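You operate a simulated robot arm through the tools that you are given. There is no shell and no other tool.

Carry out the task below with a simulated robot arm. There is one attempt and no reset: what you move stays moved.

TASK
Switch the press on, set the heat and time printed on the sheet, and press it onto the coaster.
Fine: start once the display says READY, one run; slide the drawer out at the end.

The check looks at the end state, three seconds after you hand in, the way a careful person would. Anything else that was tipped, shoved, dropped, spilled or broken makes it a failure. Flat cloth is picked up by pressing the open fingertips on it (5 to 10 N) and closing them slowly along it; thin cloth reads only 2 to 8 mm in the jaws.

THE ROBOT
A 7-joint arm with a two-finger parallel gripper, fixed in place. Base frame: the origin is at the foot of the arm, x ahead of it, y to its left, z up; the work surface is at about z = 1.03. Readings come in m, rad, newtons and seconds.
With the tool pointing down near the work surface it reaches from about 0.28 to 0.7 m from the base axis. Its first joint turns from -2.897 to 2.897 rad. Payload 1.57 kg.
The TCP is the grasp point between the finger pads, 0.03 m short of the fingertips. In the tool frame z runs along the fingers and y along their closing line. The gripper opens to 0.08 m. The fingers are 0.017 m wide and 0.012 m thick; the gripper's body (0.04 by 0.082 m) begins 0.08 m behind the TCP.
Orientation is that of the tool frame in the base frame, as a unit quaternion [x, y, z, w]. With the fingers straight down and closing along the base's y, the tool's x points along the base's -x, its y along +y and its z along -z.

THE INTERFACE
- The arm moves only by the tool move_arm. Its argument "rows" is one flat list of numbers, 6 for each row, row after row: the shift along the tool's x, y, z in m, then the turn, a rotation vector about the tool's x, y, z in rad. In form: [dx, dy, dz, wx, wy, wz, dx, dy, dz, wx, wy, wz, ...]. A call has 1 to 20 rows; each row shifts and turns the commanded pose from where the row before left it, along the tool's axes as they then stand. "grip" is the closure, from 0 (fully open) to 1 (shut), set as the call begins (left out, the last holds). A row lasts 0.2 s, in which the tool goes at most 0.05 m and 0.15 rad; a call with a longer step from one row to the next is refused whole, and so is a gripper value outside its range. A pose out of reach is approached as far as the arm can. The call stops where the force on the tool passes 40 N (or 10 N more than at its start, if that is more) or the arm is blocked; 0.2 s more then pass. The fingers move at their own pace (about 0.072 m/s each) and stop on an object; they squeeze with about 20 N. The grip force told is the motor's: it shows also when the fingers shut on nothing. Time passes only in rows, and 0.2 s behind the last, so rows that do not move let the fingers close. It gives the time, the measured TCP pose, the force on the tool (base axes), the opening and the grip force at its end, in the units of the frame above (readings bear some noise), with the torque about the TCP (base axes, N m) and any sound that the robot's microphone picked up.
- Cameras (640 x 400 px; columns grow to the right, rows downward): "scene" is fixed at [0.2186, 0.5046, 1.8371]; the picture's right is [-0.76, -0.65, 0.00], its down [-0.47, 0.54, -0.70] and it looks along [0.46, -0.53, -0.71] (base axes); focal length 270 px, centre (320, 200). "wrist" rides on the gripper at [0.072, -0.007, -0.122] in the tool frame; the picture's right is [0.09, 1.00, 0.00], its down [-0.84, 0.08, -0.54] and it looks along [-0.54, 0.05, 0.84] (tool axes); focal length 238 px, centre (320, 200). There is no depth. A picture from a camera that has moved, and an enlarged one, comes with that camera's place and axes in the base frame and with its lens. The place of the scene camera against the robot may be out by one fixed shift of up to 0.012 m in any direction.
- grab_frame(camera): a new picture of that camera. No time passes.
- move_column(by): slides the trunk up (or, below 0, down) by that many m; the arm rides with it, the base frame stays. It gives what a move gives, with no picture.
- zoom(camera, box): a new picture of the part [left, top, right, bottom] of that camera's present view, enlarged. No time passes.
- job_done(): hands the job in; it is judged then, once.

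Nothing tells you positions but the pictures and the camera data. Unless the task says otherwise, let go and move clear before handing in.

The tools are called after "Call:" by a JSON object that holds its "method" and its "body". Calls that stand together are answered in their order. move_arm: Moves the arm, as the interface text tells. Its arguments: {"type":"object","properties":{"rows":{"type":"array","items":{"type":"number"}},"grip":{"type":"number"}},"required":["rows"]} The other tools are called the same way: move_column (by) slides the trunk up or down; grab_frame (camera) takes a picture; zoom (camera, box) takes an enlarged picture of a part of a camera's view; job_done () hands the job in.

At the start:

```text
time: 0.0
eef_pos: [0.3914, -0.1166, 1.4758]
tool_rot: [0.0, 1.0, 0.0, 0.0]
contact_force: [0.8, -0.1, -0.2]
ft_torque: [-0.03, 0.0, -0.03]
gripper_width: 0.0802
finger_force: 0.1
trunk travel left (down, up): [-0.4, 0.08]
```

scene: 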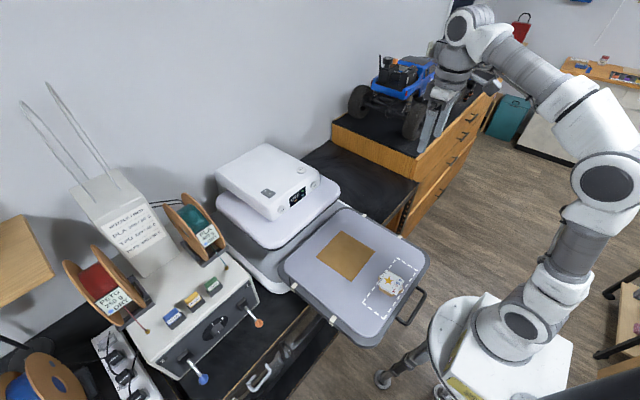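
wrist: 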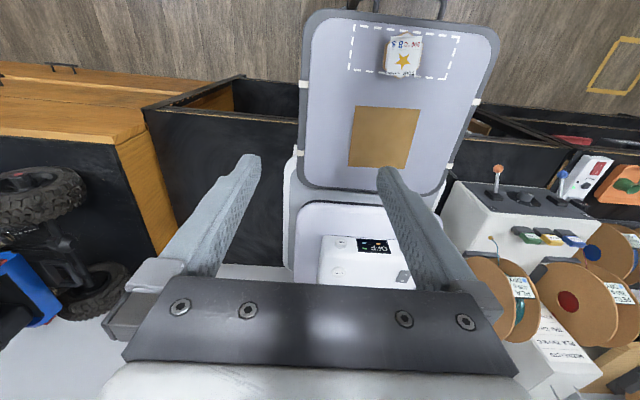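

I see a heat press with its drawer pulled out, carrying a brown square (coaster?) and a printed sheet in a dashed area. I'll zoom in on the parts first.

Call:
{"method": "zoom", "body": {"camera": "scene", "box": [200, 130, 440, 350]}}

Call:
{"method": "zoom", "body": {"camera": "scene", "box": [360, 250, 430, 310]}}

Call:
{"method": "zoom", "body": {"camera": "scene", "box": [240, 160, 340, 220]}}

Call:
{"method": "zoom", "body": {"camera": "wrist", "box": [280, 0, 520, 150]}}

Call:
{"method": "zoom", "body": {"camera": "wrist", "box": [280, 190, 460, 300]}}

Call:
{"method": "zoom", "body": {"camera": "wrist", "box": [340, 20, 460, 95]}}

```text
1.82 times, centred on (320, 240) of scene
camera zoom: at [0.2186, 0.5046, 1.8371], right [-0.76, -0.65, 0.0], down [-0.47, 0.54, -0.7], along [0.46, -0.53, -0.71], focal length 492 px, centre (320, 127)
```

zoom: 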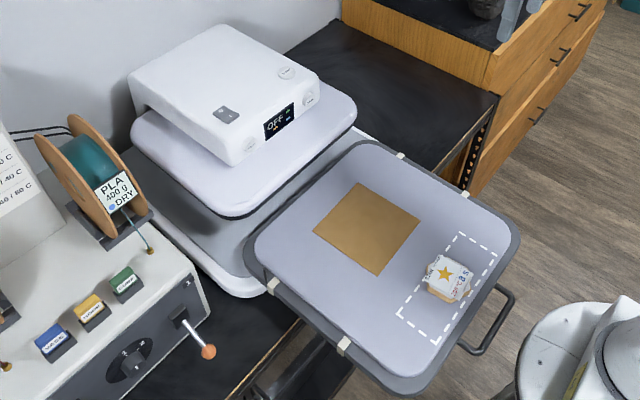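

```text
6.67 times, centred on (395, 280) of scene
camera zoom: at [0.2186, 0.5046, 1.8371], right [-0.76, -0.65, 0.0], down [-0.47, 0.54, -0.7], along [0.46, -0.53, -0.71], focal length 1802 px, centre (-180, -333)
```

zoom: 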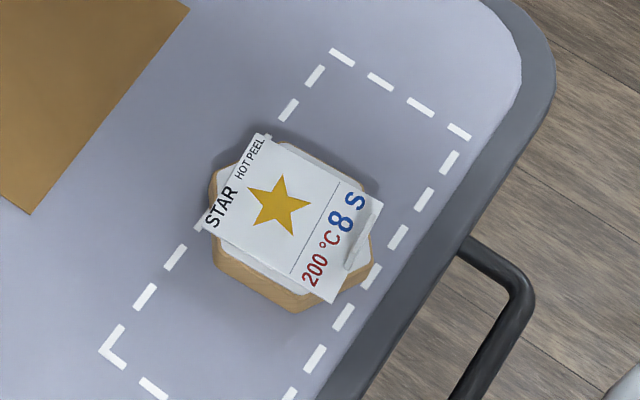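

```text
6.40 times, centred on (290, 190) of scene
camera zoom: at [0.2186, 0.5046, 1.8371], right [-0.76, -0.65, 0.0], down [-0.47, 0.54, -0.7], along [0.46, -0.53, -0.71], focal length 1730 px, centre (512, 264)
```

zoom: 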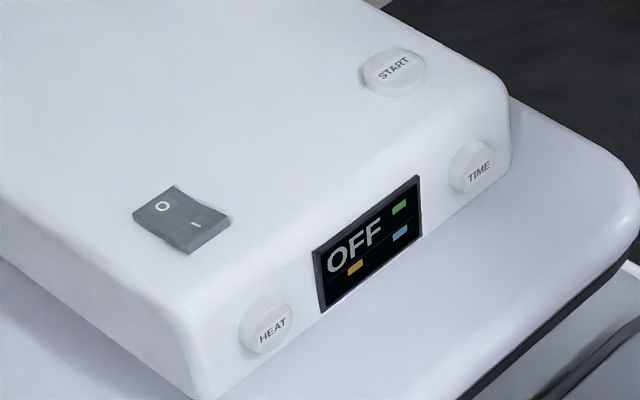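

```text
2.67 times, centred on (400, 75) of wrist
camera zoom: at [0.3196, -0.1214, 1.5978], right [-0.09, 1.0, 0.0], down [0.84, 0.08, 0.54], along [0.54, 0.05, -0.84], focal length 636 px, centre (107, 533)
```

zoom: 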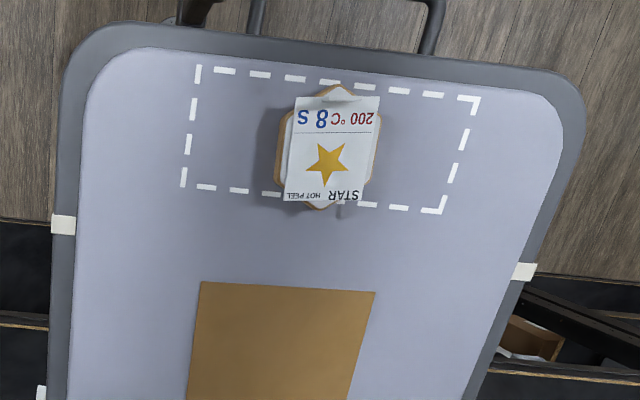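

```text
3.56 times, centred on (370, 245) of wrist
camera zoom: at [0.3196, -0.1214, 1.5978], right [-0.09, 1.0, 0.0], down [0.84, 0.08, 0.54], along [0.54, 0.05, -0.84], focal length 848 px, centre (142, 40)
```

zoom: 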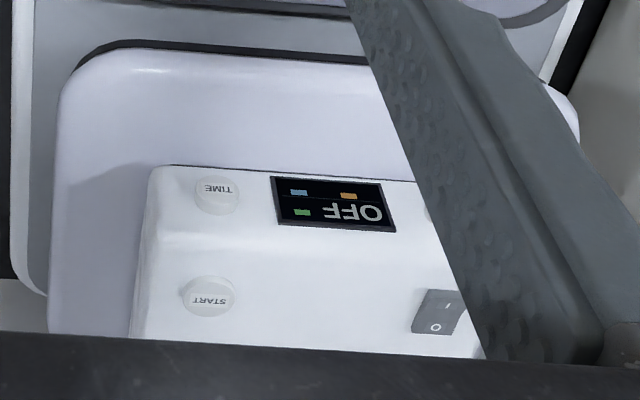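

```text
5.33 times, centred on (400, 58) of wrist
camera zoom: at [0.3196, -0.1214, 1.5978], right [-0.09, 1.0, 0.0], down [0.84, 0.08, 0.54], along [0.54, 0.05, -0.84], focal length 1271 px, centre (-107, 960)
```

zoom: 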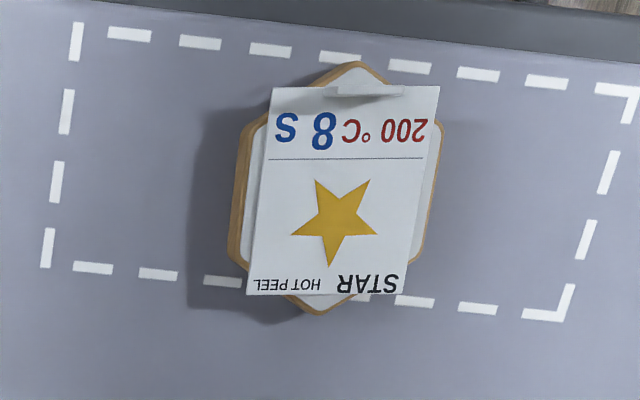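

The sheet reads 200 °C and 8 S (HOT PEEL) and already lies on the hexagonal coaster. The press is off, and its ON switch and START button are on top with HEAT and TIME on the front. I'll move the wrist camera over the drawer to look more closely.

Call:
{"method": "move_arm", "body": {"rows": [-0.0025, 0.039, 0.025, 0, 0, 0, -0.0025, 0.039, 0.025, 0, 0, 0, -0.0025, 0.039, 0.025, 0, 0, 0, -0.0025, 0.039, 0.025, 0, 0, 0, 0, 0, 0, 0, 0.1425, 0, 0, 0, 0, 0, 0.1425, 0, 0, 0, 0, 0, 0.1425, 0, 0, 0, 0, 0, 0.1425, 0, 0, 0, 0, 0, 0, 0], "grip": 1}}

Call:
{"method": "grab_frame", "body": {"camera": "wrist"}}

Call:
{"method": "grab_frame", "body": {"camera": "scene"}}

```text
time: 2.0
eef_pos: [0.3931, 0.0475, 1.3646]
tool_rot: [0.0, 0.967, 0.0, -0.256]
contact_force: [-0.2, -0.6, 0.0]
ft_torque: [0.02, 0.0, 0.0]
gripper_width: 0.0
finger_force: 20.1
out of reach, approached as far as the arm can: row 8
trunk travel left (down, up): [-0.4, 0.08]
```

```text
taken
camera wrist: at [0.3917, 0.0417, 1.5069], right [-0.08, 1.0, 0.05], down [1.0, 0.08, 0.06], along [0.05, 0.05, -1.0], focal length 238 px, centre (320, 200)
```

wrist: 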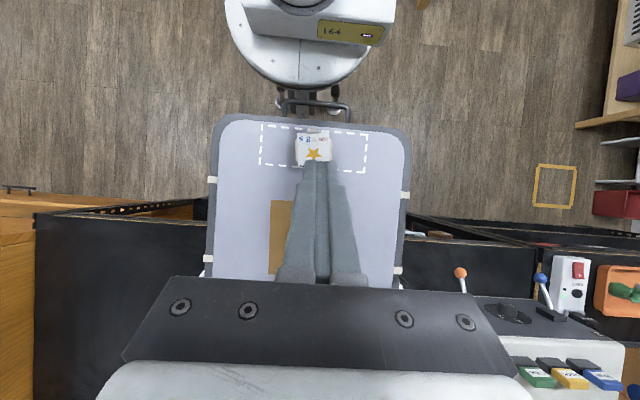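

```text
taken
```

scene: 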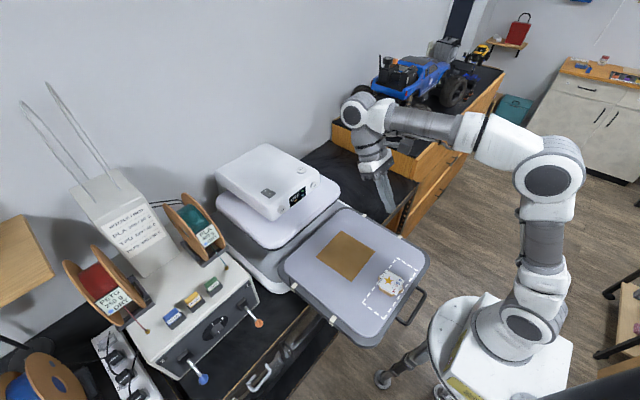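

Call:
{"method": "zoom", "body": {"camera": "wrist", "box": [200, 90, 420, 230]}}

Call:
{"method": "zoom", "body": {"camera": "wrist", "box": [270, 90, 370, 180]}}

Call:
{"method": "zoom", "body": {"camera": "scene", "box": [300, 220, 440, 320]}}

```text
2.86 times, centred on (310, 160) of wrist
camera zoom: at [0.3917, 0.0417, 1.5069], right [-0.08, 1.0, 0.05], down [1.0, 0.08, 0.06], along [0.05, 0.05, -1.0], focal length 681 px, centre (349, 314)
```

zoom: 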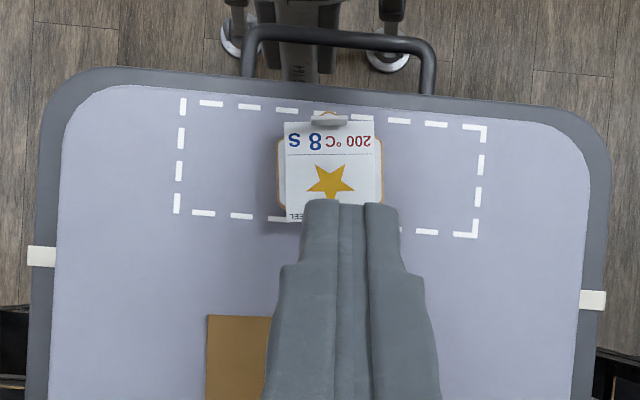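

```text
4.44 times, centred on (320, 135) of wrist
camera zoom: at [0.3917, 0.0417, 1.5069], right [-0.08, 1.0, 0.05], down [1.0, 0.08, 0.06], along [0.05, 0.05, -1.0], focal length 1059 px, centre (320, 489)
```

zoom: 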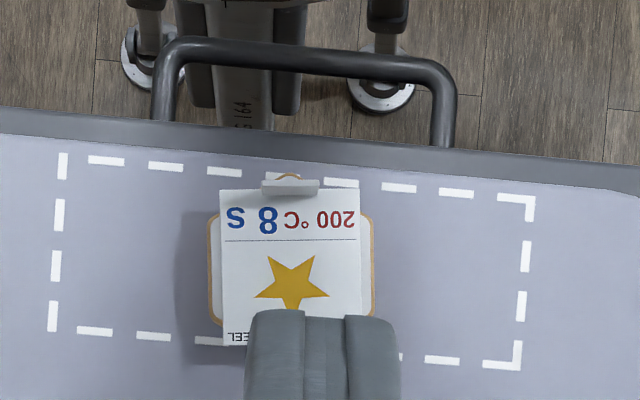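

```text
4.00 times, centred on (370, 270) of scene
camera zoom: at [0.2186, 0.5046, 1.8371], right [-0.76, -0.65, 0.0], down [-0.47, 0.54, -0.7], along [0.46, -0.53, -0.71], focal length 1081 px, centre (120, -80)
```

zoom: 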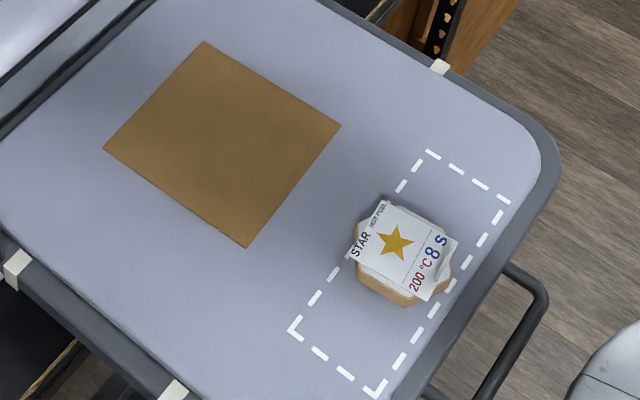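

Call:
{"method": "move_arm", "body": {"rows": [-0.022, -0.0135, 0.0278, 0, 0, 0, -0.022, -0.0135, 0.0278, 0, 0, 0, -0.022, -0.0135, 0.0278, 0, 0, 0, -0.022, -0.0135, 0.0278, 0, 0, 0, -0.022, -0.0135, 0.0278, 0, 0, 0]}}

Call:
{"method": "grab_frame", "body": {"camera": "wrist"}}

Call:
{"method": "zoom", "body": {"camera": "wrist", "box": [300, 40, 480, 160]}}

```text
time: 3.2
eef_pos: [0.4205, -0.0213, 1.1891]
tool_rot: [0.0, 0.966, 0.0, -0.257]
contact_force: [0.0, -0.1, 0.7]
ft_torque: [0.02, 0.03, -0.01]
gripper_width: 0.0
finger_force: 19.8
trunk travel left (down, up): [-0.4, 0.08]
```

```text
taken
camera wrist: at [0.4198, -0.0272, 1.3305], right [-0.08, 1.0, 0.05], down [1.0, 0.08, 0.06], along [0.05, 0.05, -1.0], focal length 238 px, centre (320, 200)
```

wrist: 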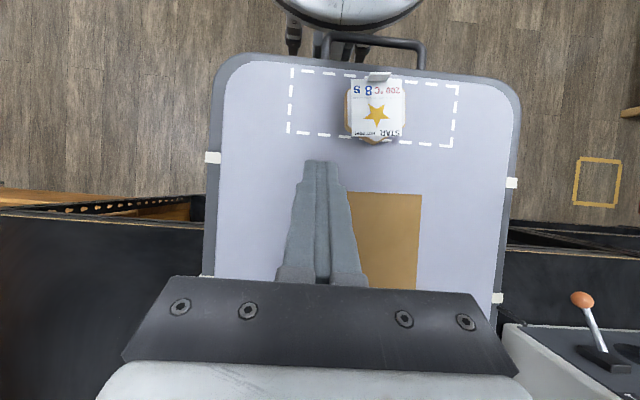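

```text
3.33 times, centred on (390, 100) of wrist
camera zoom: at [0.4198, -0.0272, 1.3305], right [-0.08, 1.0, 0.05], down [1.0, 0.08, 0.06], along [0.05, 0.05, -1.0], focal length 794 px, centre (87, 533)
```

zoom: 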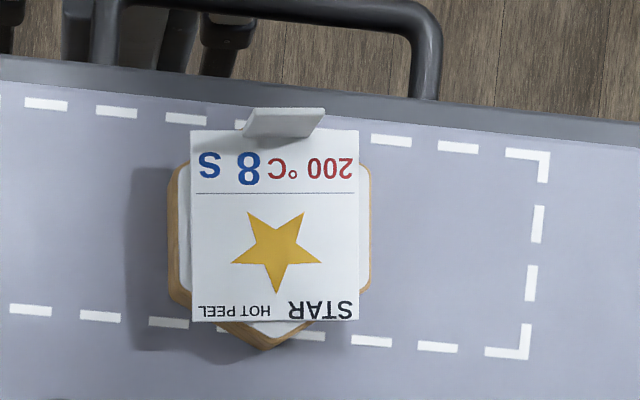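

Call:
{"method": "zoom", "body": {"camera": "wrist", "box": [340, 180, 520, 300]}}

Call:
{"method": "zoom", "body": {"camera": "scene", "box": [200, 130, 360, 310]}}

```text
3.33 times, centred on (430, 240) of wrist
camera zoom: at [0.4198, -0.0272, 1.3305], right [-0.08, 1.0, 0.05], down [1.0, 0.08, 0.06], along [0.05, 0.05, -1.0], focal length 794 px, centre (-47, 67)
```

zoom: 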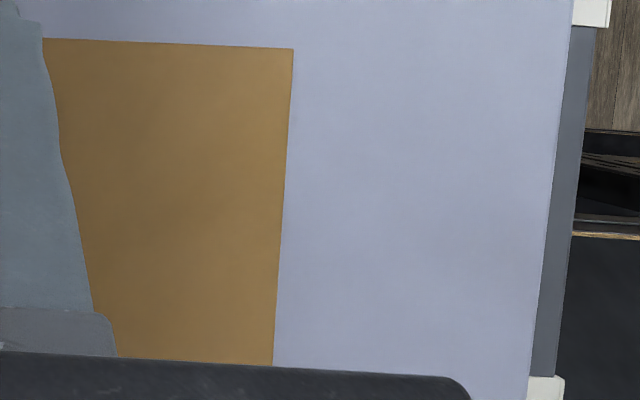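

```text
2.22 times, centred on (280, 220) of scene
camera zoom: at [0.2186, 0.5046, 1.8371], right [-0.76, -0.65, 0.0], down [-0.47, 0.54, -0.7], along [0.46, -0.53, -0.71], focal length 601 px, centre (409, 156)
```

zoom: 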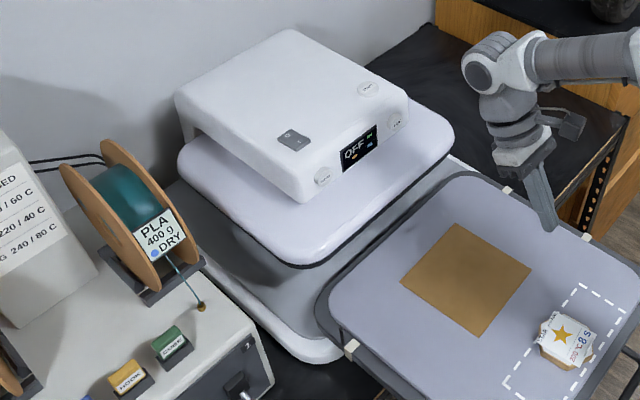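

Everything is consistent so far: the drawer is out toward me, the platen is as wide as the pad, and the sheet already lies on the coaster. Next I raise the arm and tilt the tool forward to look at the press's controls.

Call:
{"method": "move_arm", "body": {"rows": [0.0133, 0.015, -0.0385, 0, 0, 0, 0.0133, 0.015, -0.0385, 0, 0, 0, 0.0133, 0.015, -0.0385, 0, 0, 0, 0.0133, 0.015, -0.0385, 0, 0, 0, 0, 0, 0, 0, -0.14, 0, 0, 0, 0, 0, -0.14, 0, 0, 0, 0, 0, -0.14, 0, 0, 0, 0, 0, -0.14, 0, 0, 0, 0, 0, -0.14, 0, 0, 0, 0, 0, -0.14, 0, 0, 0, 0, 0, -0.14, 0, 0, 0, 0, 0, -0.14, 0]}}

Call:
{"method": "grab_frame", "body": {"camera": "wrist"}}

Call:
{"method": "grab_frame", "body": {"camera": "scene"}}

```text
time: 5.8
eef_pos: [0.4462, 0.0318, 1.3277]
tool_rot: [0.0, 0.955, 0.0, 0.297]
contact_force: [0.2, -0.2, -0.9]
ft_torque: [0.0, -0.03, -0.01]
gripper_width: 0.0004
finger_force: 20.3
out of reach, approached as far as the arm can: row 4
trunk travel left (down, up): [-0.4, 0.08]
```

```text
taken
camera wrist: at [0.3186, 0.0267, 1.3886], right [-0.08, 1.0, -0.05], down [0.38, 0.08, 0.92], along [0.92, 0.05, -0.39], focal length 238 px, centre (320, 200)
```

wrist: 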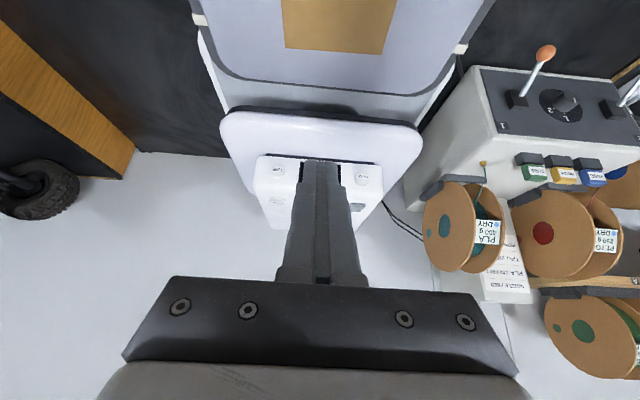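

```text
taken
```

scene: 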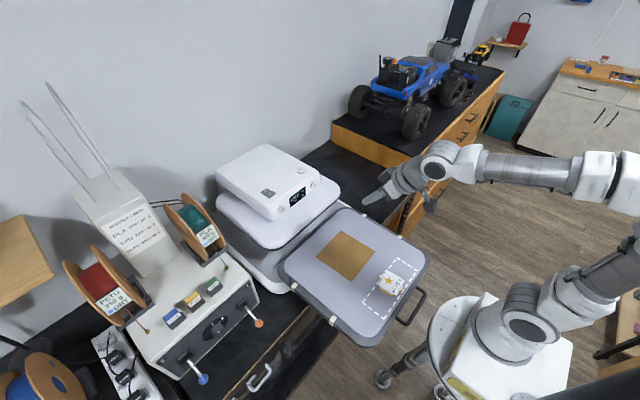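

Call:
{"method": "zoom", "body": {"camera": "wrist", "box": [190, 80, 430, 240]}}

Call:
{"method": "zoom", "body": {"camera": "wrist", "box": [240, 145, 400, 235]}}

```text
2.50 times, centred on (310, 160) of wrist
camera zoom: at [0.3186, 0.0267, 1.3886], right [-0.08, 1.0, -0.05], down [0.38, 0.08, 0.92], along [0.92, 0.05, -0.39], focal length 596 px, centre (345, 300)
```

zoom: 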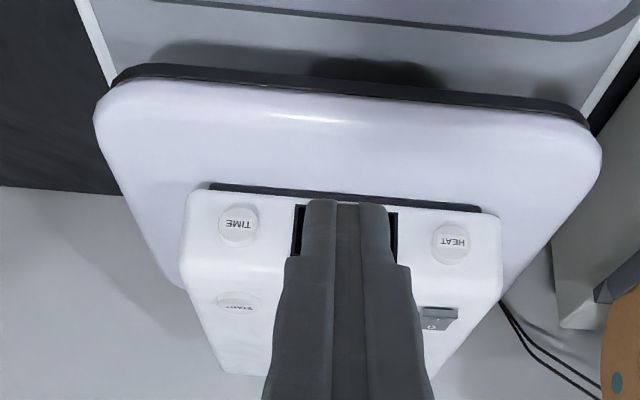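

```text
4.00 times, centred on (320, 190) of wrist
camera zoom: at [0.3186, 0.0267, 1.3886], right [-0.08, 1.0, -0.05], down [0.38, 0.08, 0.92], along [0.92, 0.05, -0.39], focal length 953 px, centre (320, 240)
```

zoom: 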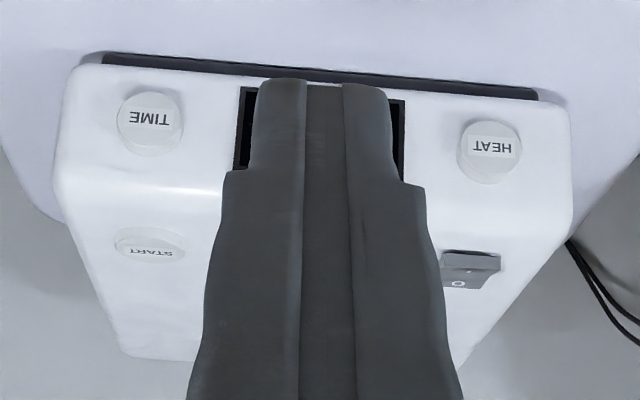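

The front HEAT/TIME buttons sit at about x 0.716, z 1.175 (y 0.13 and −0.03). START and the rocker are on top at about x 0.777, z 1.21, and the rocker's "I" side is the raised front side. I'll move above the rocker with the fingers shut.

Call:
{"method": "move_arm", "body": {"rows": [0, 0, 0, 0, 0.15, 0, 0, 0, 0, 0, 0.15, 0, -0.0352, 0.01225, 0.01466, 0, 0, 0, -0.0352, 0.01225, 0.01466, 0, 0, 0, -0.0352, 0.01225, 0.01466, 0, 0, 0, -0.0352, 0.01225, 0.01466, 0, 0, 0, -0.0352, 0.01225, 0.01466, 0, 0, 0, -0.0352, 0.01225, 0.01466, 0, 0, 0, -0.0352, 0.01225, 0.01466, 0, 0, 0, -0.0352, 0.01225, 0.01466, 0, 0, 0, 0, 0, 0, 0, 0, 0]}}

Call:
{"method": "grab_frame", "body": {"camera": "wrist"}}

Call:
{"method": "grab_frame", "body": {"camera": "scene"}}

```text
time: 8.2
eef_pos: [0.715, 0.1179, 1.2948]
tool_rot: [0.0, 0.989, 0.0, 0.15]
contact_force: [-0.7, -0.4, 0.6]
ft_torque: [0.02, -0.02, -0.01]
gripper_width: 0.0002
finger_force: 20.5
out of reach, approached as far as the arm can: row 10
trunk travel left (down, up): [-0.4, 0.08]
```

```text
taken
camera wrist: at [0.611, 0.112, 1.3907], right [-0.09, 1.0, -0.03], down [0.64, 0.08, 0.77], along [0.77, 0.05, -0.64], focal length 238 px, centre (320, 200)
```

wrist: 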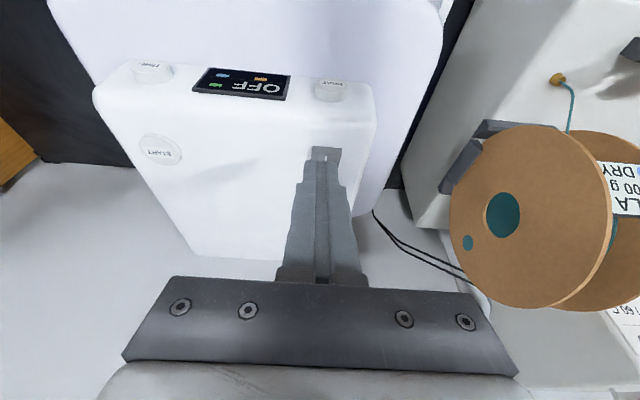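

```text
taken
```

scene: 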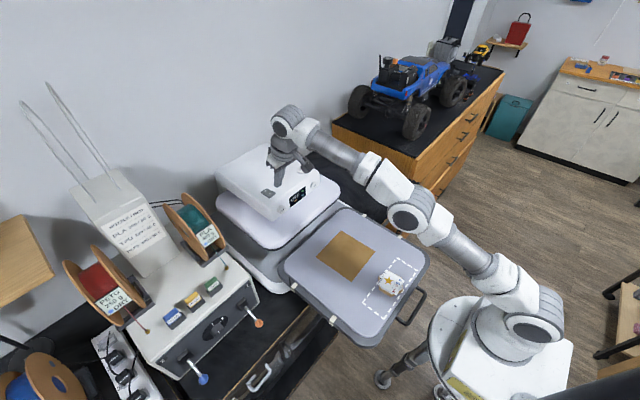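

Call:
{"method": "zoom", "body": {"camera": "wrist", "box": [270, 60, 390, 190]}}

Call:
{"method": "zoom", "body": {"camera": "scene", "box": [240, 140, 340, 220]}}

```text
3.08 times, centred on (330, 125) of wrist
camera zoom: at [0.611, 0.112, 1.3907], right [-0.09, 1.0, -0.03], down [0.64, 0.08, 0.77], along [0.77, 0.05, -0.64], focal length 733 px, centre (289, 431)
```

zoom: 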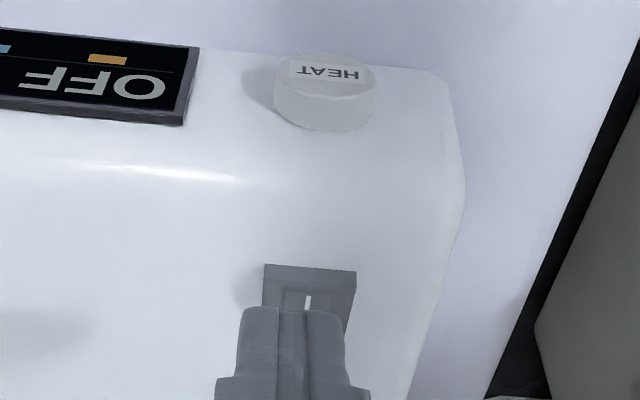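

```text
5.00 times, centred on (290, 180) of scene
camera zoom: at [0.2186, 0.5046, 1.8371], right [-0.76, -0.65, 0.0], down [-0.47, 0.54, -0.7], along [0.46, -0.53, -0.71], focal length 1352 px, centre (470, 300)
```

zoom: 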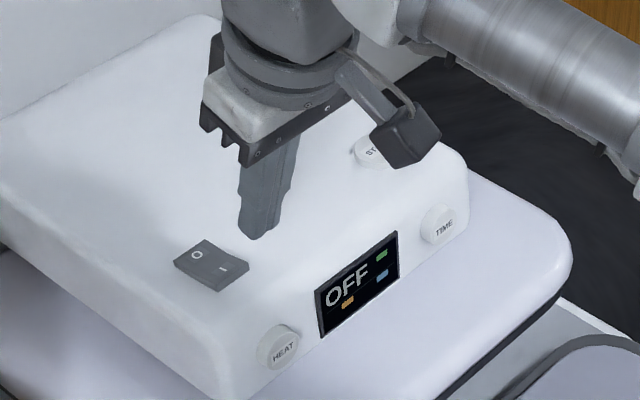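

Call:
{"method": "move_arm", "body": {"rows": [0, 0, 0, 0, -0.15, 0, 0, 0, 0, 0, -0.15, 0, -0.0043, 0.004, 0.021, 0, 0, 0, -0.0043, 0.004, 0.021, 0, 0, 0, 0, 0, 0, 0, 0, 0]}}

Call:
{"method": "zoom", "body": {"camera": "wrist", "box": [230, 60, 430, 190]}}

Call:
{"method": "zoom", "body": {"camera": "scene", "box": [240, 160, 320, 210]}}

```text
time: 9.4
eef_pos: [0.746, 0.1286, 1.2638]
tool_rot: [0.0, 0.955, 0.0, 0.296]
contact_force: [-0.3, 0.3, 0.3]
ft_torque: [0.03, -0.01, -0.02]
gripper_width: 0.0001
finger_force: 19.6
trunk travel left (down, up): [-0.4, 0.08]
```

```text
3.08 times, centred on (330, 125) of wrist
camera zoom: at [0.6189, 0.1233, 1.3245], right [-0.08, 1.0, -0.05], down [0.38, 0.08, 0.92], along [0.92, 0.05, -0.39], focal length 733 px, centre (289, 431)
```

zoom: 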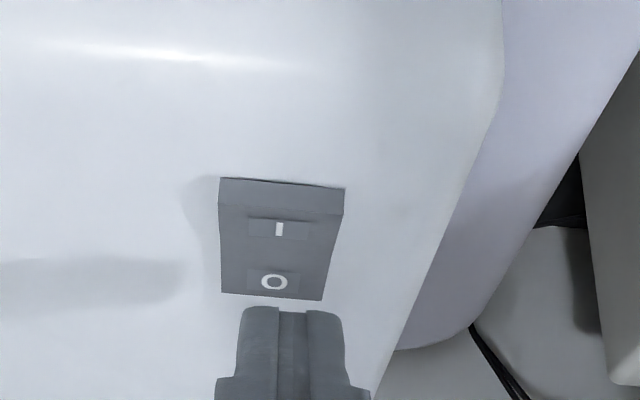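

```text
8.00 times, centred on (280, 185) of scene
camera zoom: at [0.2186, 0.5046, 1.8371], right [-0.76, -0.65, 0.0], down [-0.47, 0.54, -0.7], along [0.46, -0.53, -0.71], focal length 2163 px, centre (640, 320)
```

zoom: 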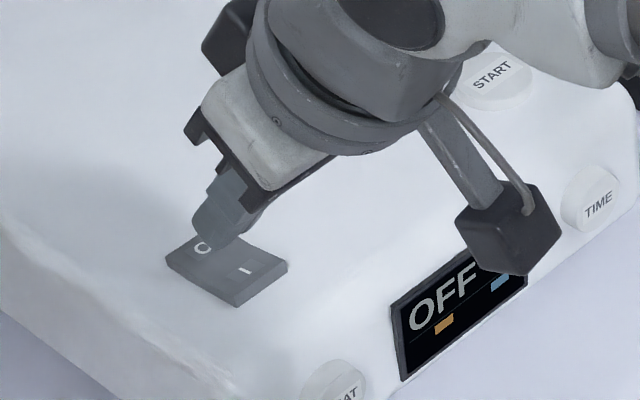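

Call:
{"method": "move_arm", "body": {"rows": [0.0023, -0.001, 0.0033, 0, 0, 0, 0.0023, 0, 0.0033, 0, 0, 0, 0.0023, 0, 0.0033, 0, 0, 0, 0.0023, 0, 0.0033, 0, 0, 0, 0.0023, 0, 0.0033, 0, 0, 0]}}

Call:
{"method": "zoom", "body": {"camera": "wrist", "box": [230, 60, 430, 190]}}

```text
time: 10.6
eef_pos: [0.746, 0.1275, 1.245]
tool_rot: [0.001, 0.955, -0.001, 0.296]
contact_force: [-0.7, 0.9, 0.8]
ft_torque: [-0.01, 0.04, 0.03]
gripper_width: 0.0
finger_force: 20.0
trunk travel left (down, up): [-0.4, 0.08]
```

```text
3.08 times, centred on (330, 125) of wrist
camera zoom: at [0.6187, 0.1214, 1.3055], right [-0.08, 1.0, -0.05], down [0.38, 0.08, 0.92], along [0.92, 0.05, -0.39], focal length 733 px, centre (289, 431)
```

zoom: 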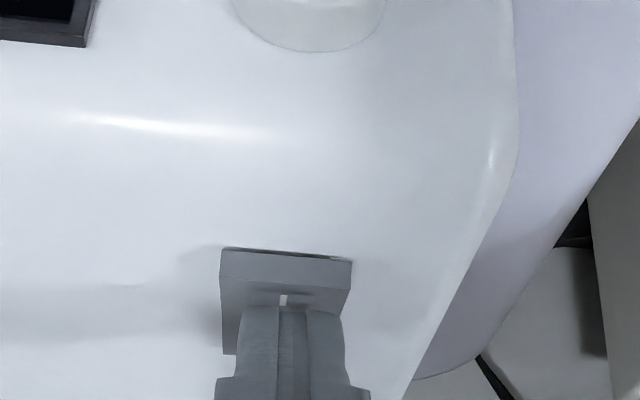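

Call:
{"method": "move_arm", "body": {"rows": [0.00113, 0, 0.00165, 0, 0, 0, 0.00113, 0, 0.00165, 0, 0, 0, 0.00113, 0, 0.00165, 0, 0, 0, 0.00113, 0, 0.00165, 0, 0, 0]}}

Call:
{"method": "zoom", "body": {"camera": "scene", "box": [240, 160, 320, 210]}}

```text
time: 11.6
eef_pos: [0.7456, 0.1278, 1.2406]
tool_rot: [0.0, 0.954, 0.001, 0.299]
contact_force: [-2.7, 0.4, 11.6]
ft_torque: [-0.03, -0.02, -0.03]
gripper_width: 0.0
finger_force: 19.6
trunk travel left (down, up): [-0.4, 0.08]
```

```text
8.00 times, centred on (280, 185) of scene
camera zoom: at [0.2186, 0.5046, 1.8371], right [-0.76, -0.65, 0.0], down [-0.47, 0.54, -0.7], along [0.46, -0.53, -0.71], focal length 2163 px, centre (640, 320)
```

zoom: 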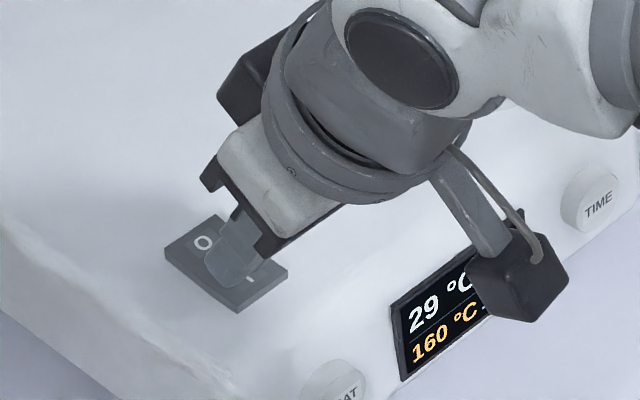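

The press came on: the display shows 29 °C with a 160 °C set value. I back off upward and look at the display.

Call:
{"method": "move_arm", "body": {"rows": [-0.0142, 0, -0.0206, 0, 0, 0, -0.0142, 0, -0.0206, 0, 0, 0, 0.025, 0, -0.036, 0, 0, 0, 0.025, 0, -0.036, 0, 0, 0]}}

Call:
{"method": "zoom", "body": {"camera": "scene", "box": [250, 160, 330, 220]}}

Call:
{"method": "grab_frame", "body": {"camera": "wrist"}}

```text
time: 12.6
eef_pos: [0.663, 0.1278, 1.3197]
tool_rot: [-0.001, 0.955, 0.001, 0.296]
contact_force: [-0.1, 0.2, 0.0]
ft_torque: [-0.02, -0.03, -0.02]
gripper_width: 0.0
finger_force: 20.3
trunk travel left (down, up): [-0.4, 0.08]
```

```text
6.67 times, centred on (290, 190) of scene
camera zoom: at [0.2186, 0.5046, 1.8371], right [-0.76, -0.65, 0.0], down [-0.47, 0.54, -0.7], along [0.46, -0.53, -0.71], focal length 1802 px, centre (520, 267)
```

zoom: 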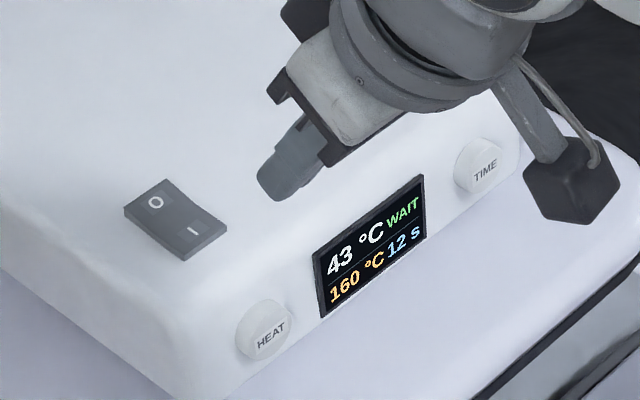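

```text
taken
camera wrist: at [0.5355, 0.1224, 1.3794], right [-0.08, 1.0, -0.05], down [0.38, 0.08, 0.92], along [0.92, 0.05, -0.39], focal length 238 px, centre (320, 200)
```

wrist: 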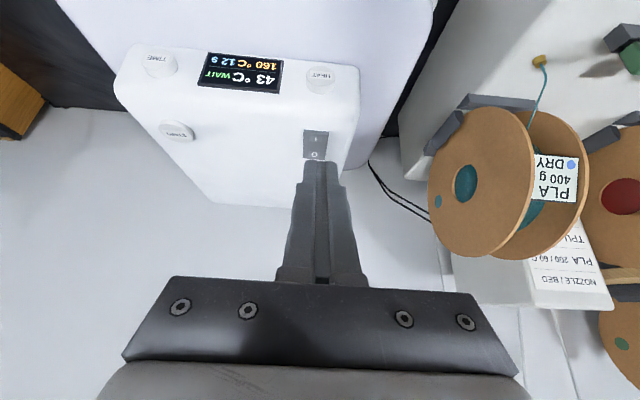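

Display: 43 °C WAIT, set 160 °C and 12 s. Next I press HEAT once, approaching horizontally from the front, to see its step.

Call:
{"method": "move_arm", "body": {"rows": [0, 0, 0, 0, -0.1333, 0, 0, 0, 0, 0, -0.1333, 0, 0, 0, 0, 0, -0.1333, 0, 0.03225, -0.00045, 0.0139, 0, 0, 0, 0.03225, -0.00045, 0.0139, 0, 0, 0, 0.03225, -0.00045, 0.0139, 0, 0, 0, 0.03225, -0.00045, 0.0139, 0, 0, 0]}}

Call:
{"method": "zoom", "body": {"camera": "scene", "box": [250, 160, 330, 220]}}

Call:
{"method": "grab_frame", "body": {"camera": "wrist"}}

```text
time: 14.2
eef_pos: [0.6424, 0.1241, 1.1804]
tool_rot: [0.0, 0.877, 0.0, 0.48]
contact_force: [-0.3, 0.3, 0.8]
ft_torque: [-0.03, -0.04, 0.0]
gripper_width: 0.0001
finger_force: 20.0
trunk travel left (down, up): [-0.4, 0.08]
```

```text
6.67 times, centred on (290, 190) of scene
camera zoom: at [0.2186, 0.5046, 1.8371], right [-0.76, -0.65, 0.0], down [-0.47, 0.54, -0.7], along [0.46, -0.53, -0.71], focal length 1802 px, centre (520, 267)
```

zoom: 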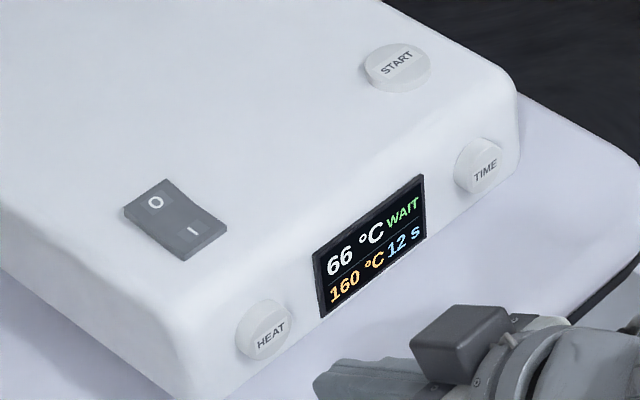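

```text
taken
camera wrist: at [0.502, 0.1179, 1.1855], right [-0.05, 1.0, -0.08], down [-0.01, 0.08, 1.0], along [1.0, 0.05, 0.0], focal length 238 px, centre (320, 200)
```

wrist: 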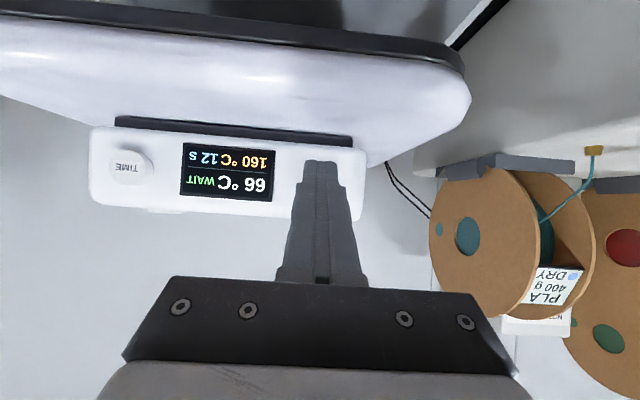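

Call:
{"method": "move_arm", "body": {"rows": [-0.0054, 0, 0.0084, 0, 0, 0, -0.0054, 0, 0.0084, 0, 0, 0, -0.0054, 0, 0.0084, 0, 0, 0, -0.00135, 0, 0.0021, 0, 0, 0, -0.00135, 0, 0.0021, 0, 0, 0, -0.00135, 0, 0.0021, 0, 0, 0]}}

Call:
{"method": "zoom", "body": {"camera": "scene", "box": [250, 160, 330, 220]}}

```text
time: 15.6
eef_pos: [0.679, 0.1244, 1.1801]
tool_rot: [0.001, 0.877, 0.0, 0.48]
contact_force: [-2.0, 0.4, -1.3]
ft_torque: [0.03, 0.02, 0.0]
gripper_width: 0.0002
finger_force: 20.2
trunk travel left (down, up): [-0.4, 0.08]
heard: click
```

```text
6.67 times, centred on (290, 190) of scene
camera zoom: at [0.2186, 0.5046, 1.8371], right [-0.76, -0.65, 0.0], down [-0.47, 0.54, -0.7], along [0.46, -0.53, -0.71], focal length 1802 px, centre (520, 267)
```

zoom: 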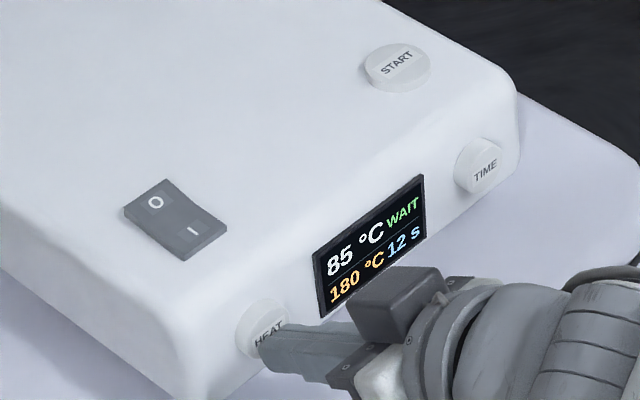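

One click gave 180 °C, so the step is 20. I back off and press once more for 200.

Call:
{"method": "move_arm", "body": {"rows": [0.0081, 0, -0.0126, 0, 0, 0]}}

Call:
{"method": "zoom", "body": {"camera": "scene", "box": [250, 160, 330, 220]}}

```text
time: 16.0
eef_pos: [0.6655, 0.125, 1.1808]
tool_rot: [0.0, 0.877, 0.0, 0.48]
contact_force: [-0.3, 0.4, -0.4]
ft_torque: [-0.03, -0.04, 0.01]
gripper_width: 0.0
finger_force: 19.9
trunk travel left (down, up): [-0.4, 0.08]
```

```text
6.67 times, centred on (290, 190) of scene
camera zoom: at [0.2186, 0.5046, 1.8371], right [-0.76, -0.65, 0.0], down [-0.47, 0.54, -0.7], along [0.46, -0.53, -0.71], focal length 1802 px, centre (520, 267)
```

zoom: 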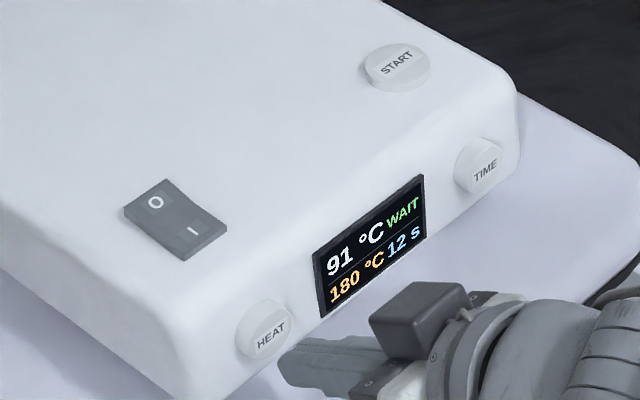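

Call:
{"method": "move_arm", "body": {"rows": [-0.0041, 0, 0.0063, 0, 0, 0, -0.0027, 0, 0.0042, 0, 0, 0, -0.00135, 0, 0.0021, 0, 0, 0]}}

Call:
{"method": "zoom", "body": {"camera": "scene", "box": [250, 160, 330, 220]}}

```text
time: 16.8
eef_pos: [0.6794, 0.1251, 1.1808]
tool_rot: [0.0, 0.877, 0.001, 0.481]
contact_force: [-1.7, -0.2, -0.5]
ft_torque: [0.01, 0.03, 0.04]
gripper_width: 0.0003
finger_force: 19.7
trunk travel left (down, up): [-0.4, 0.08]
heard: click
```

```text
6.67 times, centred on (290, 190) of scene
camera zoom: at [0.2186, 0.5046, 1.8371], right [-0.76, -0.65, 0.0], down [-0.47, 0.54, -0.7], along [0.46, -0.53, -0.71], focal length 1802 px, centre (520, 267)
```

zoom: 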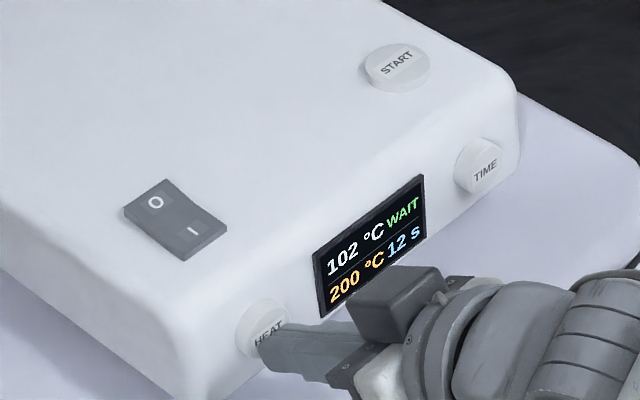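

200 °C is set. Now I move across to TIME.

Call:
{"method": "move_arm", "body": {"rows": [0.0108, 0, -0.0168, 0, 0, 0, 0.0108, 0, -0.0168, 0, 0, 0, 0, -0.0398, 0, 0, 0, 0, 0, -0.0398, 0, 0, 0, 0, 0, -0.0398, 0, 0, 0, 0, 0, -0.0398, 0, 0, 0, 0, 0, 0, 0, 0, 0, 0]}}

Call:
{"method": "grab_frame", "body": {"camera": "wrist"}}

Call:
{"method": "zoom", "body": {"camera": "scene", "box": [250, 160, 330, 220]}}

```text
time: 18.4
eef_pos: [0.6376, -0.0343, 1.1801]
tool_rot: [0.0, 0.878, 0.0, 0.479]
contact_force: [0.2, -0.6, -1.0]
ft_torque: [0.04, 0.06, 0.05]
gripper_width: 0.0
finger_force: 19.9
trunk travel left (down, up): [-0.4, 0.08]
```

```text
taken
camera wrist: at [0.4973, -0.0405, 1.1856], right [-0.05, 1.0, -0.08], down [-0.01, 0.08, 1.0], along [1.0, 0.05, 0.0], focal length 238 px, centre (320, 200)
```

wrist: 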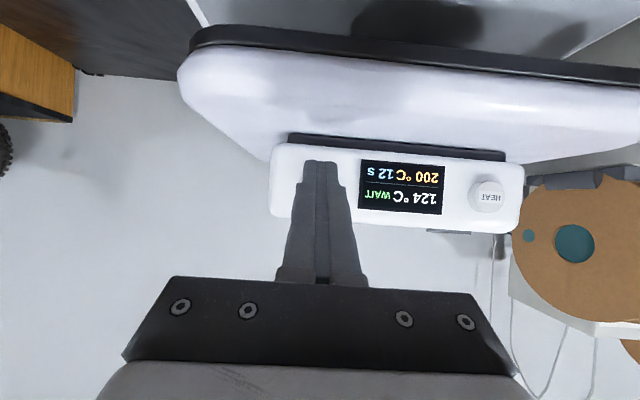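

```text
6.67 times, centred on (290, 190) of scene
camera zoom: at [0.2186, 0.5046, 1.8371], right [-0.76, -0.65, 0.0], down [-0.47, 0.54, -0.7], along [0.46, -0.53, -0.71], focal length 1802 px, centre (520, 267)
```

zoom: 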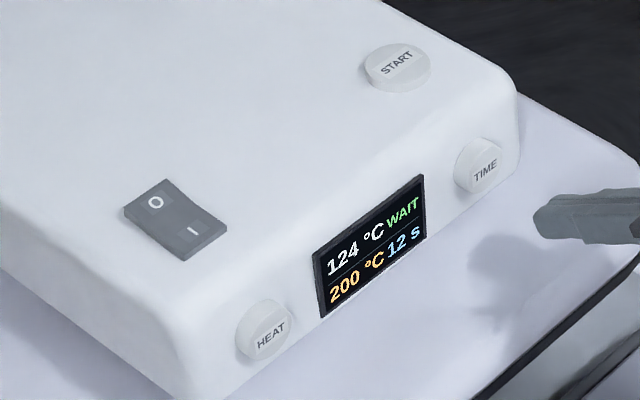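

Call:
{"method": "move_arm", "body": {"rows": [-0.0065, 0, 0.0101, 0, 0, 0, -0.0065, 0, 0.0101, 0, 0, 0, -0.0065, 0, 0.0101, 0, 0, 0, -0.00162, 0, 0.00252, 0, 0, 0, -0.00162, 0, 0.00252, 0, 0, 0]}}

Call:
{"method": "zoom", "body": {"camera": "scene", "box": [250, 160, 330, 220]}}

```text
time: 19.6
eef_pos: [0.6803, -0.0337, 1.181]
tool_rot: [0.002, 0.878, -0.001, 0.479]
contact_force: [-1.7, -0.2, 0.0]
ft_torque: [0.04, 0.05, -0.01]
gripper_width: 0.0002
finger_force: 19.8
trunk travel left (down, up): [-0.4, 0.08]
heard: click
```

```text
6.67 times, centred on (290, 190) of scene
camera zoom: at [0.2186, 0.5046, 1.8371], right [-0.76, -0.65, 0.0], down [-0.47, 0.54, -0.7], along [0.46, -0.53, -0.71], focal length 1802 px, centre (520, 267)
```

zoom: 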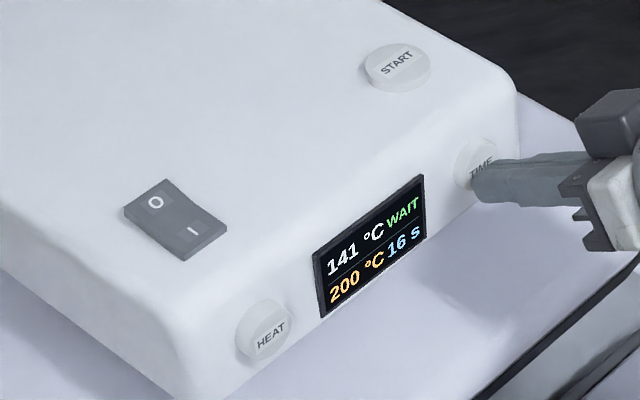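

TIME steps by 4 (12→16). I keep pressing once at a time until it wraps to 8.

Call:
{"method": "move_arm", "body": {"rows": [0.0081, 0, -0.0126, 0, 0, 0, 0, 0, 0, 0, 0, 0, -0.0041, 0, 0.0063, 0, 0, 0, -0.0027, 0, 0.0042, 0, 0, 0, -0.00135, 0, 0.0021, 0, 0, 0]}}

Call:
{"method": "zoom", "body": {"camera": "scene", "box": [250, 160, 330, 220]}}

```text
time: 20.8
eef_pos: [0.6812, -0.0322, 1.1807]
tool_rot: [0.001, 0.877, 0.0, 0.48]
contact_force: [-3.1, -0.8, -0.6]
ft_torque: [-0.01, 0.04, -0.03]
gripper_width: 0.0004
finger_force: 20.5
trunk travel left (down, up): [-0.4, 0.08]
heard: click
```

```text
6.67 times, centred on (290, 190) of scene
camera zoom: at [0.2186, 0.5046, 1.8371], right [-0.76, -0.65, 0.0], down [-0.47, 0.54, -0.7], along [0.46, -0.53, -0.71], focal length 1802 px, centre (520, 267)
```

zoom: 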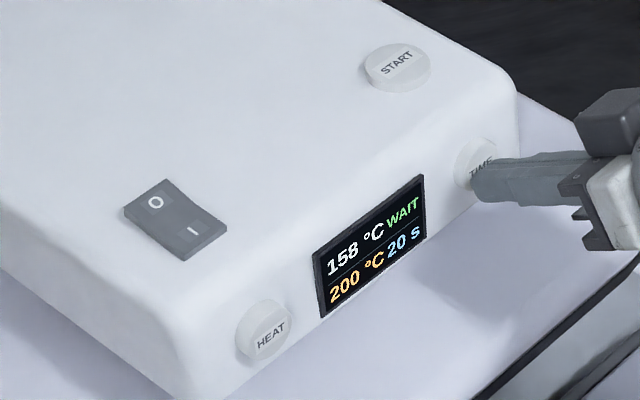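

Call:
{"method": "move_arm", "body": {"rows": [0.0081, 0, -0.0126, 0, 0, 0, 0, 0, 0, 0, 0, 0, -0.0041, 0, 0.0063, 0, 0, 0, -0.0027, 0, 0.0042, 0, 0, 0, -0.00135, 0, 0.0021, 0, 0, 0]}}

Call:
{"method": "zoom", "body": {"camera": "scene", "box": [250, 160, 330, 220]}}

```text
time: 22.0
eef_pos: [0.6813, -0.0337, 1.1806]
tool_rot: [0.0, 0.878, 0.0, 0.479]
contact_force: [-3.2, -0.1, -1.5]
ft_torque: [0.02, 0.05, 0.07]
gripper_width: 0.0
finger_force: 19.8
trunk travel left (down, up): [-0.4, 0.08]
heard: click
```

```text
6.67 times, centred on (290, 190) of scene
camera zoom: at [0.2186, 0.5046, 1.8371], right [-0.76, -0.65, 0.0], down [-0.47, 0.54, -0.7], along [0.46, -0.53, -0.71], focal length 1802 px, centre (520, 267)
```

zoom: 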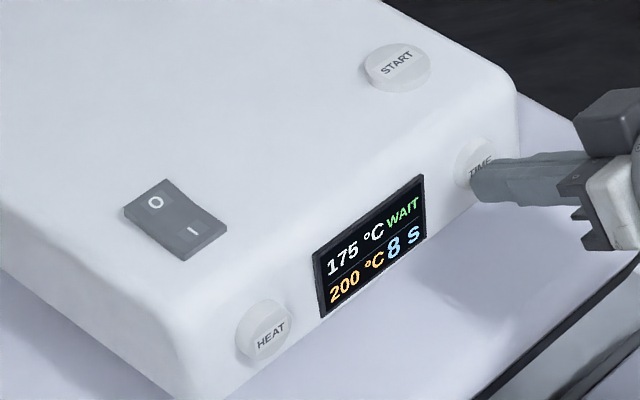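

The set values are now 200 °C and 8 s. While it heats I back away and go to the drawer's front-left corner to slide it in, so I don't have to work near the coaster.

Call:
{"method": "move_arm", "body": {"rows": [0.0162, 0, -0.0252, 0, 0, 0, 0.0162, 0, -0.0252, 0, 0, 0, -0.0337, 0, -0.0216, 0, 0, 0, -0.0337, 0, -0.0216, 0, 0, 0, -0.0337, 0, -0.0216, 0, 0, 0, 0, 0, 0, 0, 0.1429, 0, 0, 0, 0, 0, 0.1429, 0, 0, 0, 0, 0, 0.1429, 0, 0, 0, 0, 0, 0.1429, 0, 0, 0, 0, 0, 0.1429, 0, 0, 0, 0, 0, 0.1429, 0, 0, 0, 0, 0, 0.1429, 0, 0.04, 0.0243, 0.00625, 0, 0, 0, 0.04, 0.0243, 0.00625, 0, 0, 0, 0.04, 0.0243, 0.00625, 0, 0, 0, 0.04, 0.0243, 0.00625, 0, 0, 0, 0.04, 0.0243, 0.00625, 0, 0, 0, 0.04, 0.0243, 0.00625, 0, 0, 0, 0.04, 0.0243, 0.00625, 0, 0, 0, 0.04, 0.0243, 0.00625, 0, 0, 0]}}

Call:
{"method": "grab_frame", "body": {"camera": "wrist"}}

Call:
{"method": "grab_frame", "body": {"camera": "scene"}}

```text
time: 26.2
eef_pos: [0.3072, 0.1562, 1.242]
tool_rot: [0.007, 1.0, -0.002, -0.016]
contact_force: [-0.6, -0.5, 0.2]
ft_torque: [0.0, -0.03, 0.01]
gripper_width: 0.0
finger_force: 20.1
trunk travel left (down, up): [-0.4, 0.08]
```

```text
taken
camera wrist: at [0.2395, 0.1521, 1.366], right [-0.08, 1.0, 0.0], down [0.85, 0.07, 0.51], along [0.51, 0.04, -0.86], focal length 238 px, centre (320, 200)
```

wrist: 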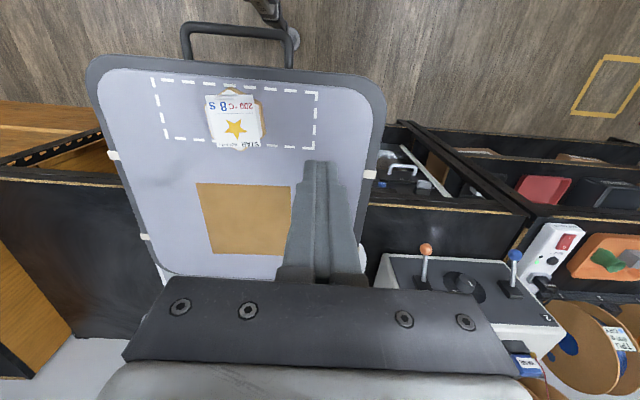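

```text
taken
```

scene: 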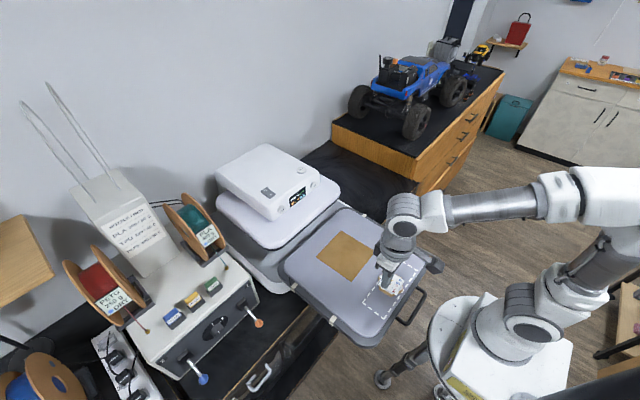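

Call:
{"method": "zoom", "body": {"camera": "scene", "box": [250, 160, 330, 220]}}

Call:
{"method": "zoom", "body": {"camera": "wrist", "box": [80, 0, 400, 200]}}

```text
6.67 times, centred on (290, 190) of scene
camera zoom: at [0.2186, 0.5046, 1.8371], right [-0.76, -0.65, 0.0], down [-0.47, 0.54, -0.7], along [0.46, -0.53, -0.71], focal length 1802 px, centre (520, 267)
```

zoom: 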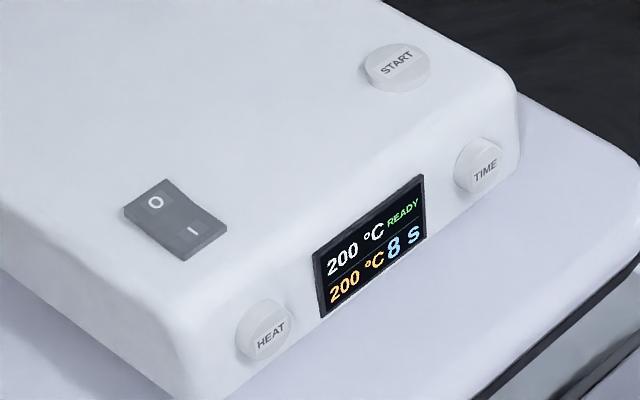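

```text
2.00 times, centred on (240, 100) of wrist
camera zoom: at [0.2395, 0.1521, 1.366], right [-0.08, 1.0, 0.0], down [0.85, 0.07, 0.51], along [0.51, 0.04, -0.86], focal length 477 px, centre (480, 400)
```

zoom: 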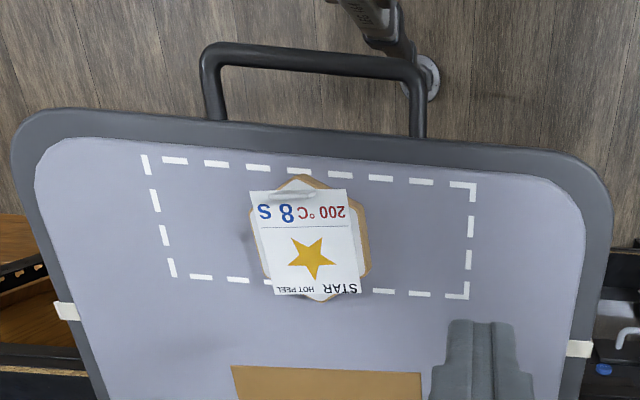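

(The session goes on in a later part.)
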